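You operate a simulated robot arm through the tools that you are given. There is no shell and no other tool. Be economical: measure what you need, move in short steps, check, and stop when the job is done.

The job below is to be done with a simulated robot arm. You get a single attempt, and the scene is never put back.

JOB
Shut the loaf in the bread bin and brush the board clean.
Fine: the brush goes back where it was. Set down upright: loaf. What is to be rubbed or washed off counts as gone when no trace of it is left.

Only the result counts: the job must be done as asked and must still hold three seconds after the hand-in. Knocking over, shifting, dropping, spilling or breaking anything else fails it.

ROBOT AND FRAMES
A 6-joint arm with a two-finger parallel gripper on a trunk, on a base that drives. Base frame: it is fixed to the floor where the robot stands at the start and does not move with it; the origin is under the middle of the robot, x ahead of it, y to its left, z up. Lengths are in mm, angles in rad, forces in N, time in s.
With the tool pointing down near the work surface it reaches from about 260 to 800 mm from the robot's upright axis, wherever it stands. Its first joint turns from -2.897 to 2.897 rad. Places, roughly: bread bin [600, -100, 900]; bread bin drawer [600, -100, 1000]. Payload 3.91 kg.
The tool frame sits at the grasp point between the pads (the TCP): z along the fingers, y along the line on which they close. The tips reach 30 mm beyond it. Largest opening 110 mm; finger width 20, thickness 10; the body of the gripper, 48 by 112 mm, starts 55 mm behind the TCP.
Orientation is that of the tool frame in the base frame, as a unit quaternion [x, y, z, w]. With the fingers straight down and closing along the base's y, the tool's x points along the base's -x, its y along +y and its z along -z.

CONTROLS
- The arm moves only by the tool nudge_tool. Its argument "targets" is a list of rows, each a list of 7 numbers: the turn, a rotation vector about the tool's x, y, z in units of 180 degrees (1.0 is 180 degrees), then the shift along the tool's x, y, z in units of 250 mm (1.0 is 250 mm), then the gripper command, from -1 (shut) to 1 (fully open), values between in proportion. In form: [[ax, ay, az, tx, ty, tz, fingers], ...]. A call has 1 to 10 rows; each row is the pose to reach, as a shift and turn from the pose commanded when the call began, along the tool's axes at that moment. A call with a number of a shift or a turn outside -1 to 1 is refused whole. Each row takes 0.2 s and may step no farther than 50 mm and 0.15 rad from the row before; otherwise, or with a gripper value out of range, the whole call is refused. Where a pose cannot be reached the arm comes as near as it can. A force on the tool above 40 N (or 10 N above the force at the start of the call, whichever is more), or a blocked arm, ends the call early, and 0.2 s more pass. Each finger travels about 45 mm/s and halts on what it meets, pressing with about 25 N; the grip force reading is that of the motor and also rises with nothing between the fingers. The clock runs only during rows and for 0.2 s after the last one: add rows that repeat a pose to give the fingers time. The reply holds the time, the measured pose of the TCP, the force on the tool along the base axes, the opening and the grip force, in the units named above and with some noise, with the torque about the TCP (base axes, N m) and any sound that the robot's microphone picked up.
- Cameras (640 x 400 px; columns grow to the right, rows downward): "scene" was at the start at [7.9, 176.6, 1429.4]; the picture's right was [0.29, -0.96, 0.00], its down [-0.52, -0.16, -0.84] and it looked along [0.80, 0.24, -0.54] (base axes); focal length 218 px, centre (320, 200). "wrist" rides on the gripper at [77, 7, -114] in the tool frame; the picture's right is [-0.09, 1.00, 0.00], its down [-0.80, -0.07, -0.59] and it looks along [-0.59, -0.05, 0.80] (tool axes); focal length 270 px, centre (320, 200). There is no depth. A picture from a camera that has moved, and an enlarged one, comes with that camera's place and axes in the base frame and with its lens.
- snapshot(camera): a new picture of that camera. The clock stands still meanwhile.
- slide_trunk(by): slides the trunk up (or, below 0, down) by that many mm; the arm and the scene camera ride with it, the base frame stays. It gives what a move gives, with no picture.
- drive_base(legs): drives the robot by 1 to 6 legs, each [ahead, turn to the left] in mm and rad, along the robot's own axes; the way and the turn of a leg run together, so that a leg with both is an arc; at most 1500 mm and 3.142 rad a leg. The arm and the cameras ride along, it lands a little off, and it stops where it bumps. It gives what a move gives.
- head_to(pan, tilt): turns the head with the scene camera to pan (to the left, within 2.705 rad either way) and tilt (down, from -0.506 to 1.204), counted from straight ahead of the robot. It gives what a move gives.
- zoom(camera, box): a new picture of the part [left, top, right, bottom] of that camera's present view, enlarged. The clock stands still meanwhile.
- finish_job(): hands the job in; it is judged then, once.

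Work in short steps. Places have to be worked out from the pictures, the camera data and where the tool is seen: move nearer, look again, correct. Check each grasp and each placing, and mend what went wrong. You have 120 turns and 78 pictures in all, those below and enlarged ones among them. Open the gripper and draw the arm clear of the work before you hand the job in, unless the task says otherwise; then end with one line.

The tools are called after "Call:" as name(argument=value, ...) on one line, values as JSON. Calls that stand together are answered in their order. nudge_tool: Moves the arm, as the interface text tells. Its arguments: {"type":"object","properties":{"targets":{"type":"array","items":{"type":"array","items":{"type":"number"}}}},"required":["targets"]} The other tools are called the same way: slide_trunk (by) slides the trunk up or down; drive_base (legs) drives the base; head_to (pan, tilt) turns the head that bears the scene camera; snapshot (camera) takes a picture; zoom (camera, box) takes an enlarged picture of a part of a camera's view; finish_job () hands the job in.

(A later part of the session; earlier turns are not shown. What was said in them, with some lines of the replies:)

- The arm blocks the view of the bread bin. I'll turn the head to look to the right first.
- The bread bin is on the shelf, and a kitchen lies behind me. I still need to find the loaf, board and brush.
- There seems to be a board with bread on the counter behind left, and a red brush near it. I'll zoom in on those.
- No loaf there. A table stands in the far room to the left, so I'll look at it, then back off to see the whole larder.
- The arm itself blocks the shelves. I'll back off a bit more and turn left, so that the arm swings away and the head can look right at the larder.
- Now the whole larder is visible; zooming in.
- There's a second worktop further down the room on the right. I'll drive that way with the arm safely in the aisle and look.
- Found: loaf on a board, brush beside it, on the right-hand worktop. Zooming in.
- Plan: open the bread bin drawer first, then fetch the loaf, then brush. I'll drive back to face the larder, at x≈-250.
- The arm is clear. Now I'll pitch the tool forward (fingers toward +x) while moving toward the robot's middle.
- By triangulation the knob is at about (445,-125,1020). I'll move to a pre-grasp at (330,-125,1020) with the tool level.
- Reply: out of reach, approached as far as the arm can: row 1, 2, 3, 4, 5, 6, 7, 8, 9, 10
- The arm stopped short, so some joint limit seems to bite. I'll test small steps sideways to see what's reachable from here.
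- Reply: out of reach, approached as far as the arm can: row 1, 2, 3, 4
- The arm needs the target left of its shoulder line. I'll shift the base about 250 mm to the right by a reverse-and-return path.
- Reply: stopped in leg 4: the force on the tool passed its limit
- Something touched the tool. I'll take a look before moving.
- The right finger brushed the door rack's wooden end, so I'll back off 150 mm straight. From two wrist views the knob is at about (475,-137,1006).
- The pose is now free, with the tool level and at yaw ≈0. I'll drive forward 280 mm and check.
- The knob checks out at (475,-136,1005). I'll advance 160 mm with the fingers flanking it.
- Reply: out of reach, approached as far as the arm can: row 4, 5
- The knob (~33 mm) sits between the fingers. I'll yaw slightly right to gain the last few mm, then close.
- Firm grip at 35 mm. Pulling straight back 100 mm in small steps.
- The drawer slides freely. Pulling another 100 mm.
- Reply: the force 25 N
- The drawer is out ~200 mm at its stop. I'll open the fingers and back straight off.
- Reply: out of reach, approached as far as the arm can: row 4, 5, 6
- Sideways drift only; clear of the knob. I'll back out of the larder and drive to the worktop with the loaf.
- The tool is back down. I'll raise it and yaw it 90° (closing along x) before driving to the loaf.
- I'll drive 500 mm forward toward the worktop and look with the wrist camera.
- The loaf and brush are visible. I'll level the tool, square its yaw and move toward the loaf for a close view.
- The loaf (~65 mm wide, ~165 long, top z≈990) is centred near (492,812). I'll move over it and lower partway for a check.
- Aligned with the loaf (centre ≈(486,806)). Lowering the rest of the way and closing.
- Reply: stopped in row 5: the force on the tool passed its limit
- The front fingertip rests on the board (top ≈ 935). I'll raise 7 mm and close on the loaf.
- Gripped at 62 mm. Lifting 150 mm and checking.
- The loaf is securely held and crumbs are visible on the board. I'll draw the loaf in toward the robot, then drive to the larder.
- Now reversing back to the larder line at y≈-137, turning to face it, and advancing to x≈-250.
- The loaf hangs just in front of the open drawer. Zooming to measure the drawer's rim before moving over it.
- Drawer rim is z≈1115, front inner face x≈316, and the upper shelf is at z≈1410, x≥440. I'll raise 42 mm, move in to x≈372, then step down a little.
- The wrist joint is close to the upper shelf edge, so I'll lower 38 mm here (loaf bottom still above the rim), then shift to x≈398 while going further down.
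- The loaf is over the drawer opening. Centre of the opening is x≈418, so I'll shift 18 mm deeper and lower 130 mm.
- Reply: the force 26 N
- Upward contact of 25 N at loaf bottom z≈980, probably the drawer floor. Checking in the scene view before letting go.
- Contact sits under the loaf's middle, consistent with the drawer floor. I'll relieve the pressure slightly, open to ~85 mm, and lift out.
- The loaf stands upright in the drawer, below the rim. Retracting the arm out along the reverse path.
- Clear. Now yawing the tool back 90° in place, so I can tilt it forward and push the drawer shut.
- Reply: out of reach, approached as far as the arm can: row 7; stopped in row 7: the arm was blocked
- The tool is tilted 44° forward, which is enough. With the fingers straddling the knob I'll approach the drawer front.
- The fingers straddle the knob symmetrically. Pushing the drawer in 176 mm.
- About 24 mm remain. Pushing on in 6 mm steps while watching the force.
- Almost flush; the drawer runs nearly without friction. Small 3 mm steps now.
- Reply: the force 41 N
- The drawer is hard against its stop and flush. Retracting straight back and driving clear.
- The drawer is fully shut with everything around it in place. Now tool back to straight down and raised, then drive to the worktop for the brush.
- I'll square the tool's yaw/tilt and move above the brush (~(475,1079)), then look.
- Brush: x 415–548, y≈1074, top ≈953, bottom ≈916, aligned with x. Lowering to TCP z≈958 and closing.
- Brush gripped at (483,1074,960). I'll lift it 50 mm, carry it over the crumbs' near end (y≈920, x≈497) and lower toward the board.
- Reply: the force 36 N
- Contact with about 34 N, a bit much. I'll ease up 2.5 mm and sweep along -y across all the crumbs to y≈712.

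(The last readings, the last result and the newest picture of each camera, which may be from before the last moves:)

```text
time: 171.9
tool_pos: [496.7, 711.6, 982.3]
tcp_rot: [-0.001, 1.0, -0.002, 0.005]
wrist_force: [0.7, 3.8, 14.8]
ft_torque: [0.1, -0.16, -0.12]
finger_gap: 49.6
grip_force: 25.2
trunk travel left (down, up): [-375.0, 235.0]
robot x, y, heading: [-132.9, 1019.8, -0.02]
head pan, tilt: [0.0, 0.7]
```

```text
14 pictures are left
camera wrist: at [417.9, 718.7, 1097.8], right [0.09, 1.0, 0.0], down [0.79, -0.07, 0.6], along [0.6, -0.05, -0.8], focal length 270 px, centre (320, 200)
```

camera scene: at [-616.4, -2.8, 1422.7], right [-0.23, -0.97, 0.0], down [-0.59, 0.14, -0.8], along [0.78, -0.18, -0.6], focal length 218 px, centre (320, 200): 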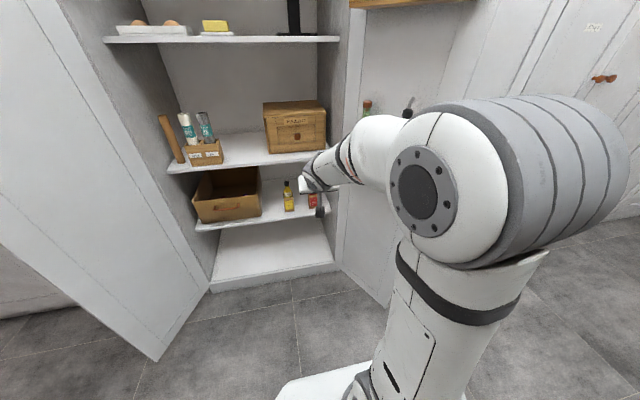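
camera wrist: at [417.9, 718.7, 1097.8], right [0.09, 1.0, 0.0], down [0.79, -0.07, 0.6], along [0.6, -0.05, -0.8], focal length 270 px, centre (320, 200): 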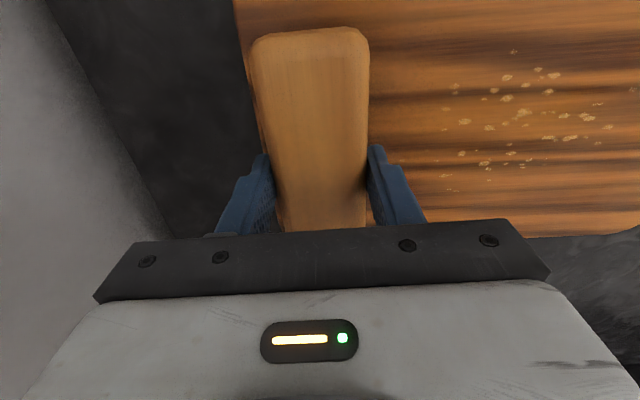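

The crumbs look somewhat fainter, so wiping works gradually. I'll do back-and-forth strokes at the same height.

Call:
nudge_tool(targets=[[0, 0, 0, 0, 0.16, 0, -0.6], [0, 0, 0, 0, 0.32, 0, -0.6], [0, 0, 0, 0, 0.48, 0, -0.6], [0, 0, 0, 0, 0.64, 0, -0.6], [0, 0, 0, 0, 0.8, 0, -0.6], [0, 0, 0, 0, 0.64, 0, -0.6], [0, 0, 0, 0, 0.48, 0, -0.6], [0, 0, 0, 0, 0.32, 0, -0.6], [0, 0, 0, 0, 0.16, 0, -0.6], [0, 0, 0, 0, 0.0, 0, -0.6]])

Call:
nudge_tool(targets=[[0, 0, 0, 0, 0.16, 0, -0.6], [0, 0, 0, 0, 0.32, 0, -0.6], [0, 0, 0, 0, 0.48, 0, -0.6], [0, 0, 0, 0, 0.64, 0, -0.6], [0, 0, 0, 0, 0.8, 0, -0.6], [0, 0, 0, 0, 0.64, 0, -0.6], [0, 0, 0, 0, 0.48, 0, -0.6], [0, 0, 0, 0, 0.32, 0, -0.6], [0, 0, 0, 0, 0.16, 0, -0.6], [0, 0, 0, 0, 0.0, 0, -0.6]])

Call:
snapshot(camera="wrist")

```text
time: 174.1
tool_pos: [495.5, 711.8, 982.1]
tcp_rot: [0.001, 1.0, -0.002, 0.005]
wrist_force: [1.0, 1.3, 16.0]
ft_torque: [0.22, 0.0, -0.25]
finger_gap: 49.7
grip_force: 25.0
trunk travel left (down, up): [-375.0, 235.0]
robot x, y, heading: [-135.3, 1022.5, -0.016]
head pan, tilt: [0.0, 0.7]
```

```text
time: 176.3
tool_pos: [495.7, 710.4, 981.7]
tcp_rot: [0.0, 1.0, -0.002, 0.005]
wrist_force: [0.4, 2.2, 16.2]
ft_torque: [0.22, 0.18, -0.26]
finger_gap: 49.5
grip_force: 25.3
trunk travel left (down, up): [-375.0, 235.0]
robot x, y, heading: [-137.0, 1020.7, -0.023]
head pan, tilt: [0.0, 0.7]
```

```text
13 pictures are left
camera wrist: at [418.2, 719.1, 1097.4], right [0.09, 1.0, 0.0], down [0.79, -0.07, 0.6], along [0.6, -0.06, -0.8], focal length 270 px, centre (320, 200)
```

wrist: 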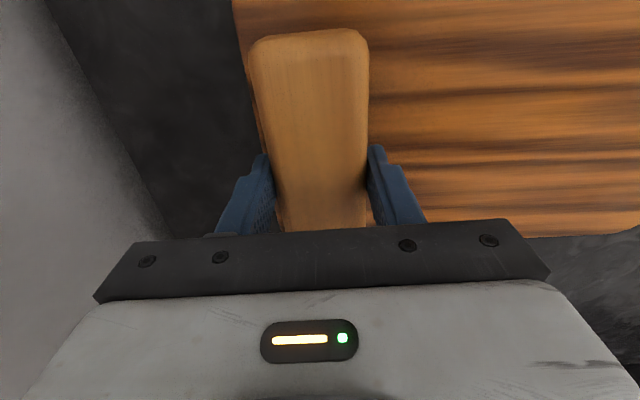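

Looks clean. One more pair of strokes with ±12 mm x offset for safety, ending lifted so I can inspect the board.

Call:
nudge_tool(targets=[[0, 0, 0, 0.05, 0.16, 0, -0.6], [0, 0, 0, 0.05, 0.32, 0, -0.6], [0, 0, 0, 0.05, 0.48, 0, -0.6], [0, 0, 0, 0.05, 0.64, 0, -0.6], [0, 0, 0, 0.0, 0.8, 0, -0.6], [0, 0, 0, -0.05, 0.64, 0, -0.6], [0, 0, 0, -0.05, 0.48, 0, -0.6], [0, 0, 0, -0.05, 0.32, 0, -0.6], [0, 0, 0, -0.05, 0.16, 0, -0.6], [0, 0, 0, 0, 0.0, 0, -0.6]])

Call:
nudge_tool(targets=[[0, 0, 0, 0, 0, -0.1, -0.6], [0, 0, 0, 0, 0.16, -0.16, -0.6], [0, 0, 0, 0, 0.32, -0.16, -0.6], [0, 0, 0, 0, 0.48, -0.16, -0.6], [0, 0, 0, 0, 0.64, -0.16, -0.6], [0, 0, 0, 0, 0.8, -0.16, -0.6], [0, 0, 0, 0, 0.96, -0.16, -0.6]])

Call:
snapshot(camera="wrist")

```text
time: 178.5
tool_pos: [495.9, 711.4, 983.4]
tcp_rot: [0.0, 1.0, -0.002, 0.004]
wrist_force: [-0.5, -1.0, 12.2]
ft_torque: [0.1, -0.19, -0.22]
finger_gap: 49.5
grip_force: 25.1
trunk travel left (down, up): [-375.0, 235.0]
robot x, y, heading: [-138.9, 1020.9, -0.023]
head pan, tilt: [0.0, 0.7]
```

```text
time: 180.1
tool_pos: [496.7, 952.6, 1021.2]
tcp_rot: [-0.001, 1.0, -0.001, 0.005]
wrist_force: [-0.5, 0.5, -0.4]
ft_torque: [0.01, 0.03, 0.02]
finger_gap: 49.6
grip_force: 25.3
trunk travel left (down, up): [-375.0, 235.0]
robot x, y, heading: [-137.7, 1023.2, -0.022]
head pan, tilt: [0.0, 0.7]
```

```text
12 pictures are left
camera wrist: at [418.7, 959.9, 1137.0], right [0.09, 1.0, 0.0], down [0.8, -0.07, 0.6], along [0.6, -0.05, -0.8], focal length 270 px, centre (320, 200)
```

wrist: 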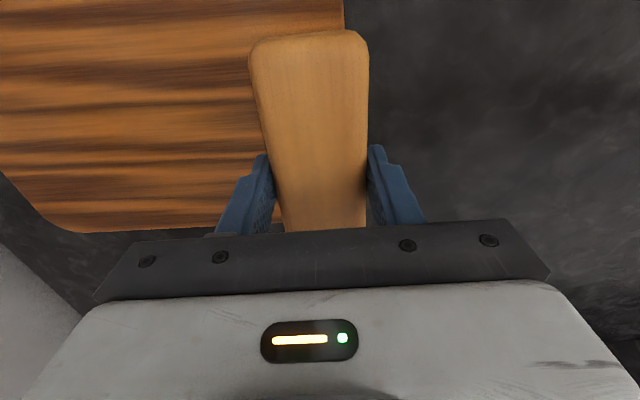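

The board is clean and the brush hasn't slipped in the grip. Returning it by the exact reverse of the commanded shifts and releasing.

Call:
nudge_tool(targets=[[0, 0, 0, 0.028, 0.16, 0, -0.6], [0, 0, 0, 0.056, 0.33, 0, -0.6], [0, 0, 0, 0.056, 0.49, 0, -0.6], [0, 0, 0, 0.056, 0.49, 0.12, -0.6], [0, 0, 0, 0.056, 0.49, 0.21, -0.6], [0, 0, 0, 0.056, 0.49, 0.238, -0.6], [0, 0, 0, 0.056, 0.49, 0.243, -0.6]])

```text
time: 181.7
tool_pos: [481.9, 1074.7, 958.0]
tcp_rot: [-0.001, 1.0, -0.001, 0.006]
wrist_force: [1.2, 1.5, -0.1]
ft_torque: [-0.02, 0.0, 0.0]
finger_gap: 49.4
grip_force: 25.6
trunk travel left (down, up): [-375.0, 235.0]
robot x, y, heading: [-135.2, 1022.7, -0.017]
head pan, tilt: [0.0, 0.7]
```

Back at the original pose with no contact felt yet. I'll lower in 1 mm steps until it touches.

Call:
nudge_tool(targets=[[0, 0, 0, 0, 0, 0.005, -0.6], [0, 0, 0, 0, 0, 0.005, -0.6]])

Call:
nudge_tool(targets=[[0, 0, 0, 0, 0, 0.005, -0.6], [0, 0, 0, 0, 0, 0.005, -0.6]])

```text
time: 182.3
tool_pos: [482.7, 1074.6, 957.9]
tcp_rot: [-0.002, 1.0, -0.001, 0.005]
wrist_force: [-0.4, 0.1, 2.3]
ft_torque: [0.06, -0.13, 0.03]
finger_gap: 49.1
grip_force: 25.0
trunk travel left (down, up): [-375.0, 235.0]
robot x, y, heading: [-138.1, 1021.2, -0.023]
head pan, tilt: [0.0, 0.7]
```

```text
time: 182.9
tool_pos: [482.6, 1074.2, 958.0]
tcp_rot: [-0.001, 1.0, -0.001, 0.006]
wrist_force: [0.9, 0.9, 11.0]
ft_torque: [0.03, 0.36, -0.03]
finger_gap: 49.5
grip_force: 24.6
trunk travel left (down, up): [-375.0, 235.0]
robot x, y, heading: [-135.3, 1018.7, -0.018]
head pan, tilt: [0.0, 0.7]
```

In contact now. I'll ease off 1 mm, open, then lift straight up and look.

Call:
nudge_tool(targets=[[0, 0, 0, 0, 0, -0.005, -0.6], [0, 0, 0, 0, 0, -0.005, 0.2], [0, 0, 0, 0, 0, -0.005, 1], [0, 0, 0, 0, 0, -0.005, 1], [0, 0, 0, 0, 0, -0.005, 1], [0, 0, 0, 0, 0, -0.005, 1]])

Call:
nudge_tool(targets=[[0, 0, 0, 0, 0, -0.15, 1], [0, 0, 0, 0, 0, -0.3, 1], [0, 0, 0, 0, 0, -0.45, 1], [0, 0, 0, 0.03, 0.02, -0.578, 1]])

Call:
snapshot(camera="wrist")

```text
time: 184.3
tool_pos: [482.0, 1073.7, 957.5]
tcp_rot: [0.0, 1.0, -0.001, 0.004]
wrist_force: [-0.3, 0.8, -0.6]
ft_torque: [0.03, 0.03, -0.01]
finger_gap: 110.0
grip_force: 0.2
trunk travel left (down, up): [-375.0, 235.0]
robot x, y, heading: [-139.8, 1020.2, -0.02]
head pan, tilt: [0.0, 0.7]
```

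```text
time: 185.3
tool_pos: [472.5, 1079.5, 1103.5]
tcp_rot: [-0.001, 1.0, -0.001, 0.004]
wrist_force: [0.1, 0.6, 0.3]
ft_torque: [0.01, -0.01, -0.01]
finger_gap: 109.9
grip_force: 0.0
trunk travel left (down, up): [-375.0, 235.0]
robot x, y, heading: [-138.7, 1020.6, -0.022]
head pan, tilt: [0.0, 0.7]
```

```text
11 pictures are left
camera wrist: at [394.7, 1087.3, 1218.6], right [0.09, 1.0, 0.0], down [0.8, -0.07, 0.6], along [0.6, -0.05, -0.8], focal length 270 px, centre (320, 200)
```

wrist: 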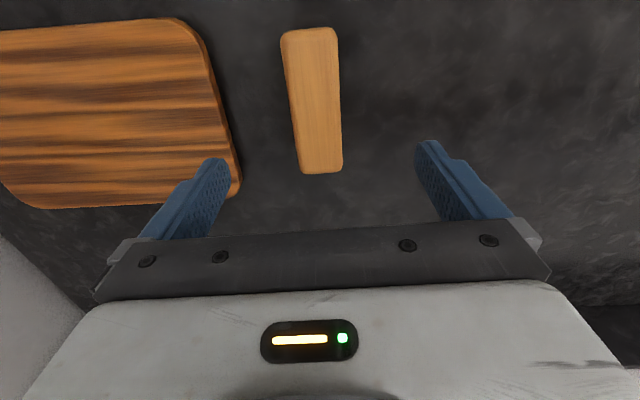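

The brush is back where it was and the board is clean and unmoved. I'll back away and do a last check of the board and the larder.

Call:
drive_base(legs=[[-450, 0]])

Call:
head_to(pan=-0.25, tilt=0.5)

Call:
snapshot(camera="scene")

```text
time: 188.1
tool_pos: [18.0, 1089.8, 1102.8]
tcp_rot: [-0.002, 1.0, -0.001, 0.005]
wrist_force: [0.4, 0.4, 0.9]
ft_torque: [0.01, -0.01, 0.0]
finger_gap: 110.3
grip_force: 0.0
trunk travel left (down, up): [-375.0, 235.0]
robot x, y, heading: [-589.5, 1027.3, -0.017]
head pan, tilt: [0.0, 0.7]
```

```text
time: 188.8
tool_pos: [17.3, 1089.8, 1102.1]
tcp_rot: [-0.002, 1.0, -0.001, 0.005]
wrist_force: [0.5, -0.4, 0.8]
ft_torque: [-0.02, 0.0, 0.02]
finger_gap: 110.0
grip_force: 0.1
trunk travel left (down, up): [-375.0, 235.0]
robot x, y, heading: [-591.5, 1031.7, -0.017]
head pan, tilt: [-0.25, 0.499]
```

```text
10 pictures are left
camera scene: at [-579.8, 1156.0, 1436.1], right [-0.26, -0.96, 0.0], down [-0.46, 0.13, -0.88], along [0.85, -0.23, -0.48], focal length 218 px, centre (320, 200)
```

scene: 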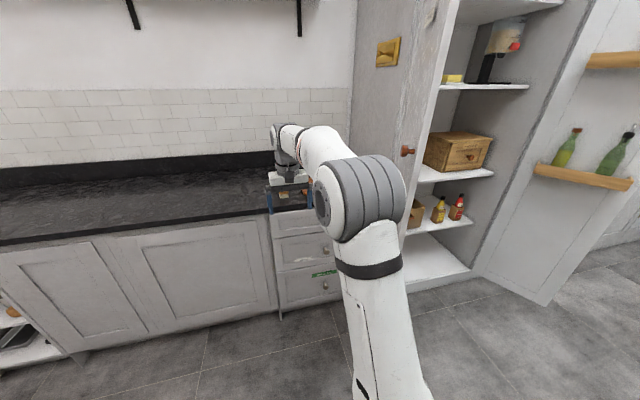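

The bin is shut and the bottles stand. I'll turn left so the arm clears the view and check the whole board once.

Call:
drive_base(legs=[[0, 0.8]])

Call:
head_to(pan=-0.9, tilt=0.5)

Call:
zoom(camera="scene", box=[280, 120, 440, 220])

```text
time: 191.3
tool_pos: [-210.3, 1508.7, 1102.6]
tcp_rot: [-0.389, 0.921, 0.001, 0.004]
wrist_force: [0.2, 0.0, -0.6]
ft_torque: [0.01, 0.0, 0.01]
finger_gap: 110.0
grip_force: 0.1
trunk travel left (down, up): [-375.0, 235.0]
robot x, y, heading: [-570.8, 1010.1, 0.79]
head pan, tilt: [-0.25, 0.499]
```

```text
time: 192.4
tool_pos: [-209.7, 1509.0, 1101.9]
tcp_rot: [-0.39, 0.921, 0.001, 0.005]
wrist_force: [0.4, 0.2, -0.9]
ft_torque: [0.02, -0.03, 0.02]
finger_gap: 109.9
grip_force: 0.1
trunk travel left (down, up): [-375.0, 235.0]
robot x, y, heading: [-575.1, 1009.4, 0.786]
head pan, tilt: [-0.901, 0.499]
```

```text
4.00 times, centred on (360, 170) of scene
camera zoom: at [-644.5, 1051.3, 1436.1], right [-0.11, -0.99, 0.0], down [-0.48, 0.05, -0.88], along [0.87, -0.1, -0.48], focal length 872 px, centre (160, 320)
```

zoom: 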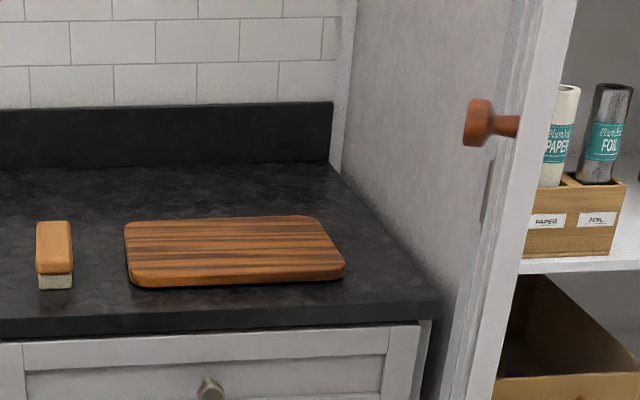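

The board is spotless, the brush is in its place, the drawer is shut, and the arm is clear with an open gripper. Handing in.

Call:
finish_job()

```text
The job is handed in.
```

The loaf is upright in the bread bin with the drawer shut, the board shows no crumbs, and the brush is back where it was. While I was positioning to open the drawer, a finger touched the bottle rack on the right-hand larder door; the bottles were still standing when I last looked.
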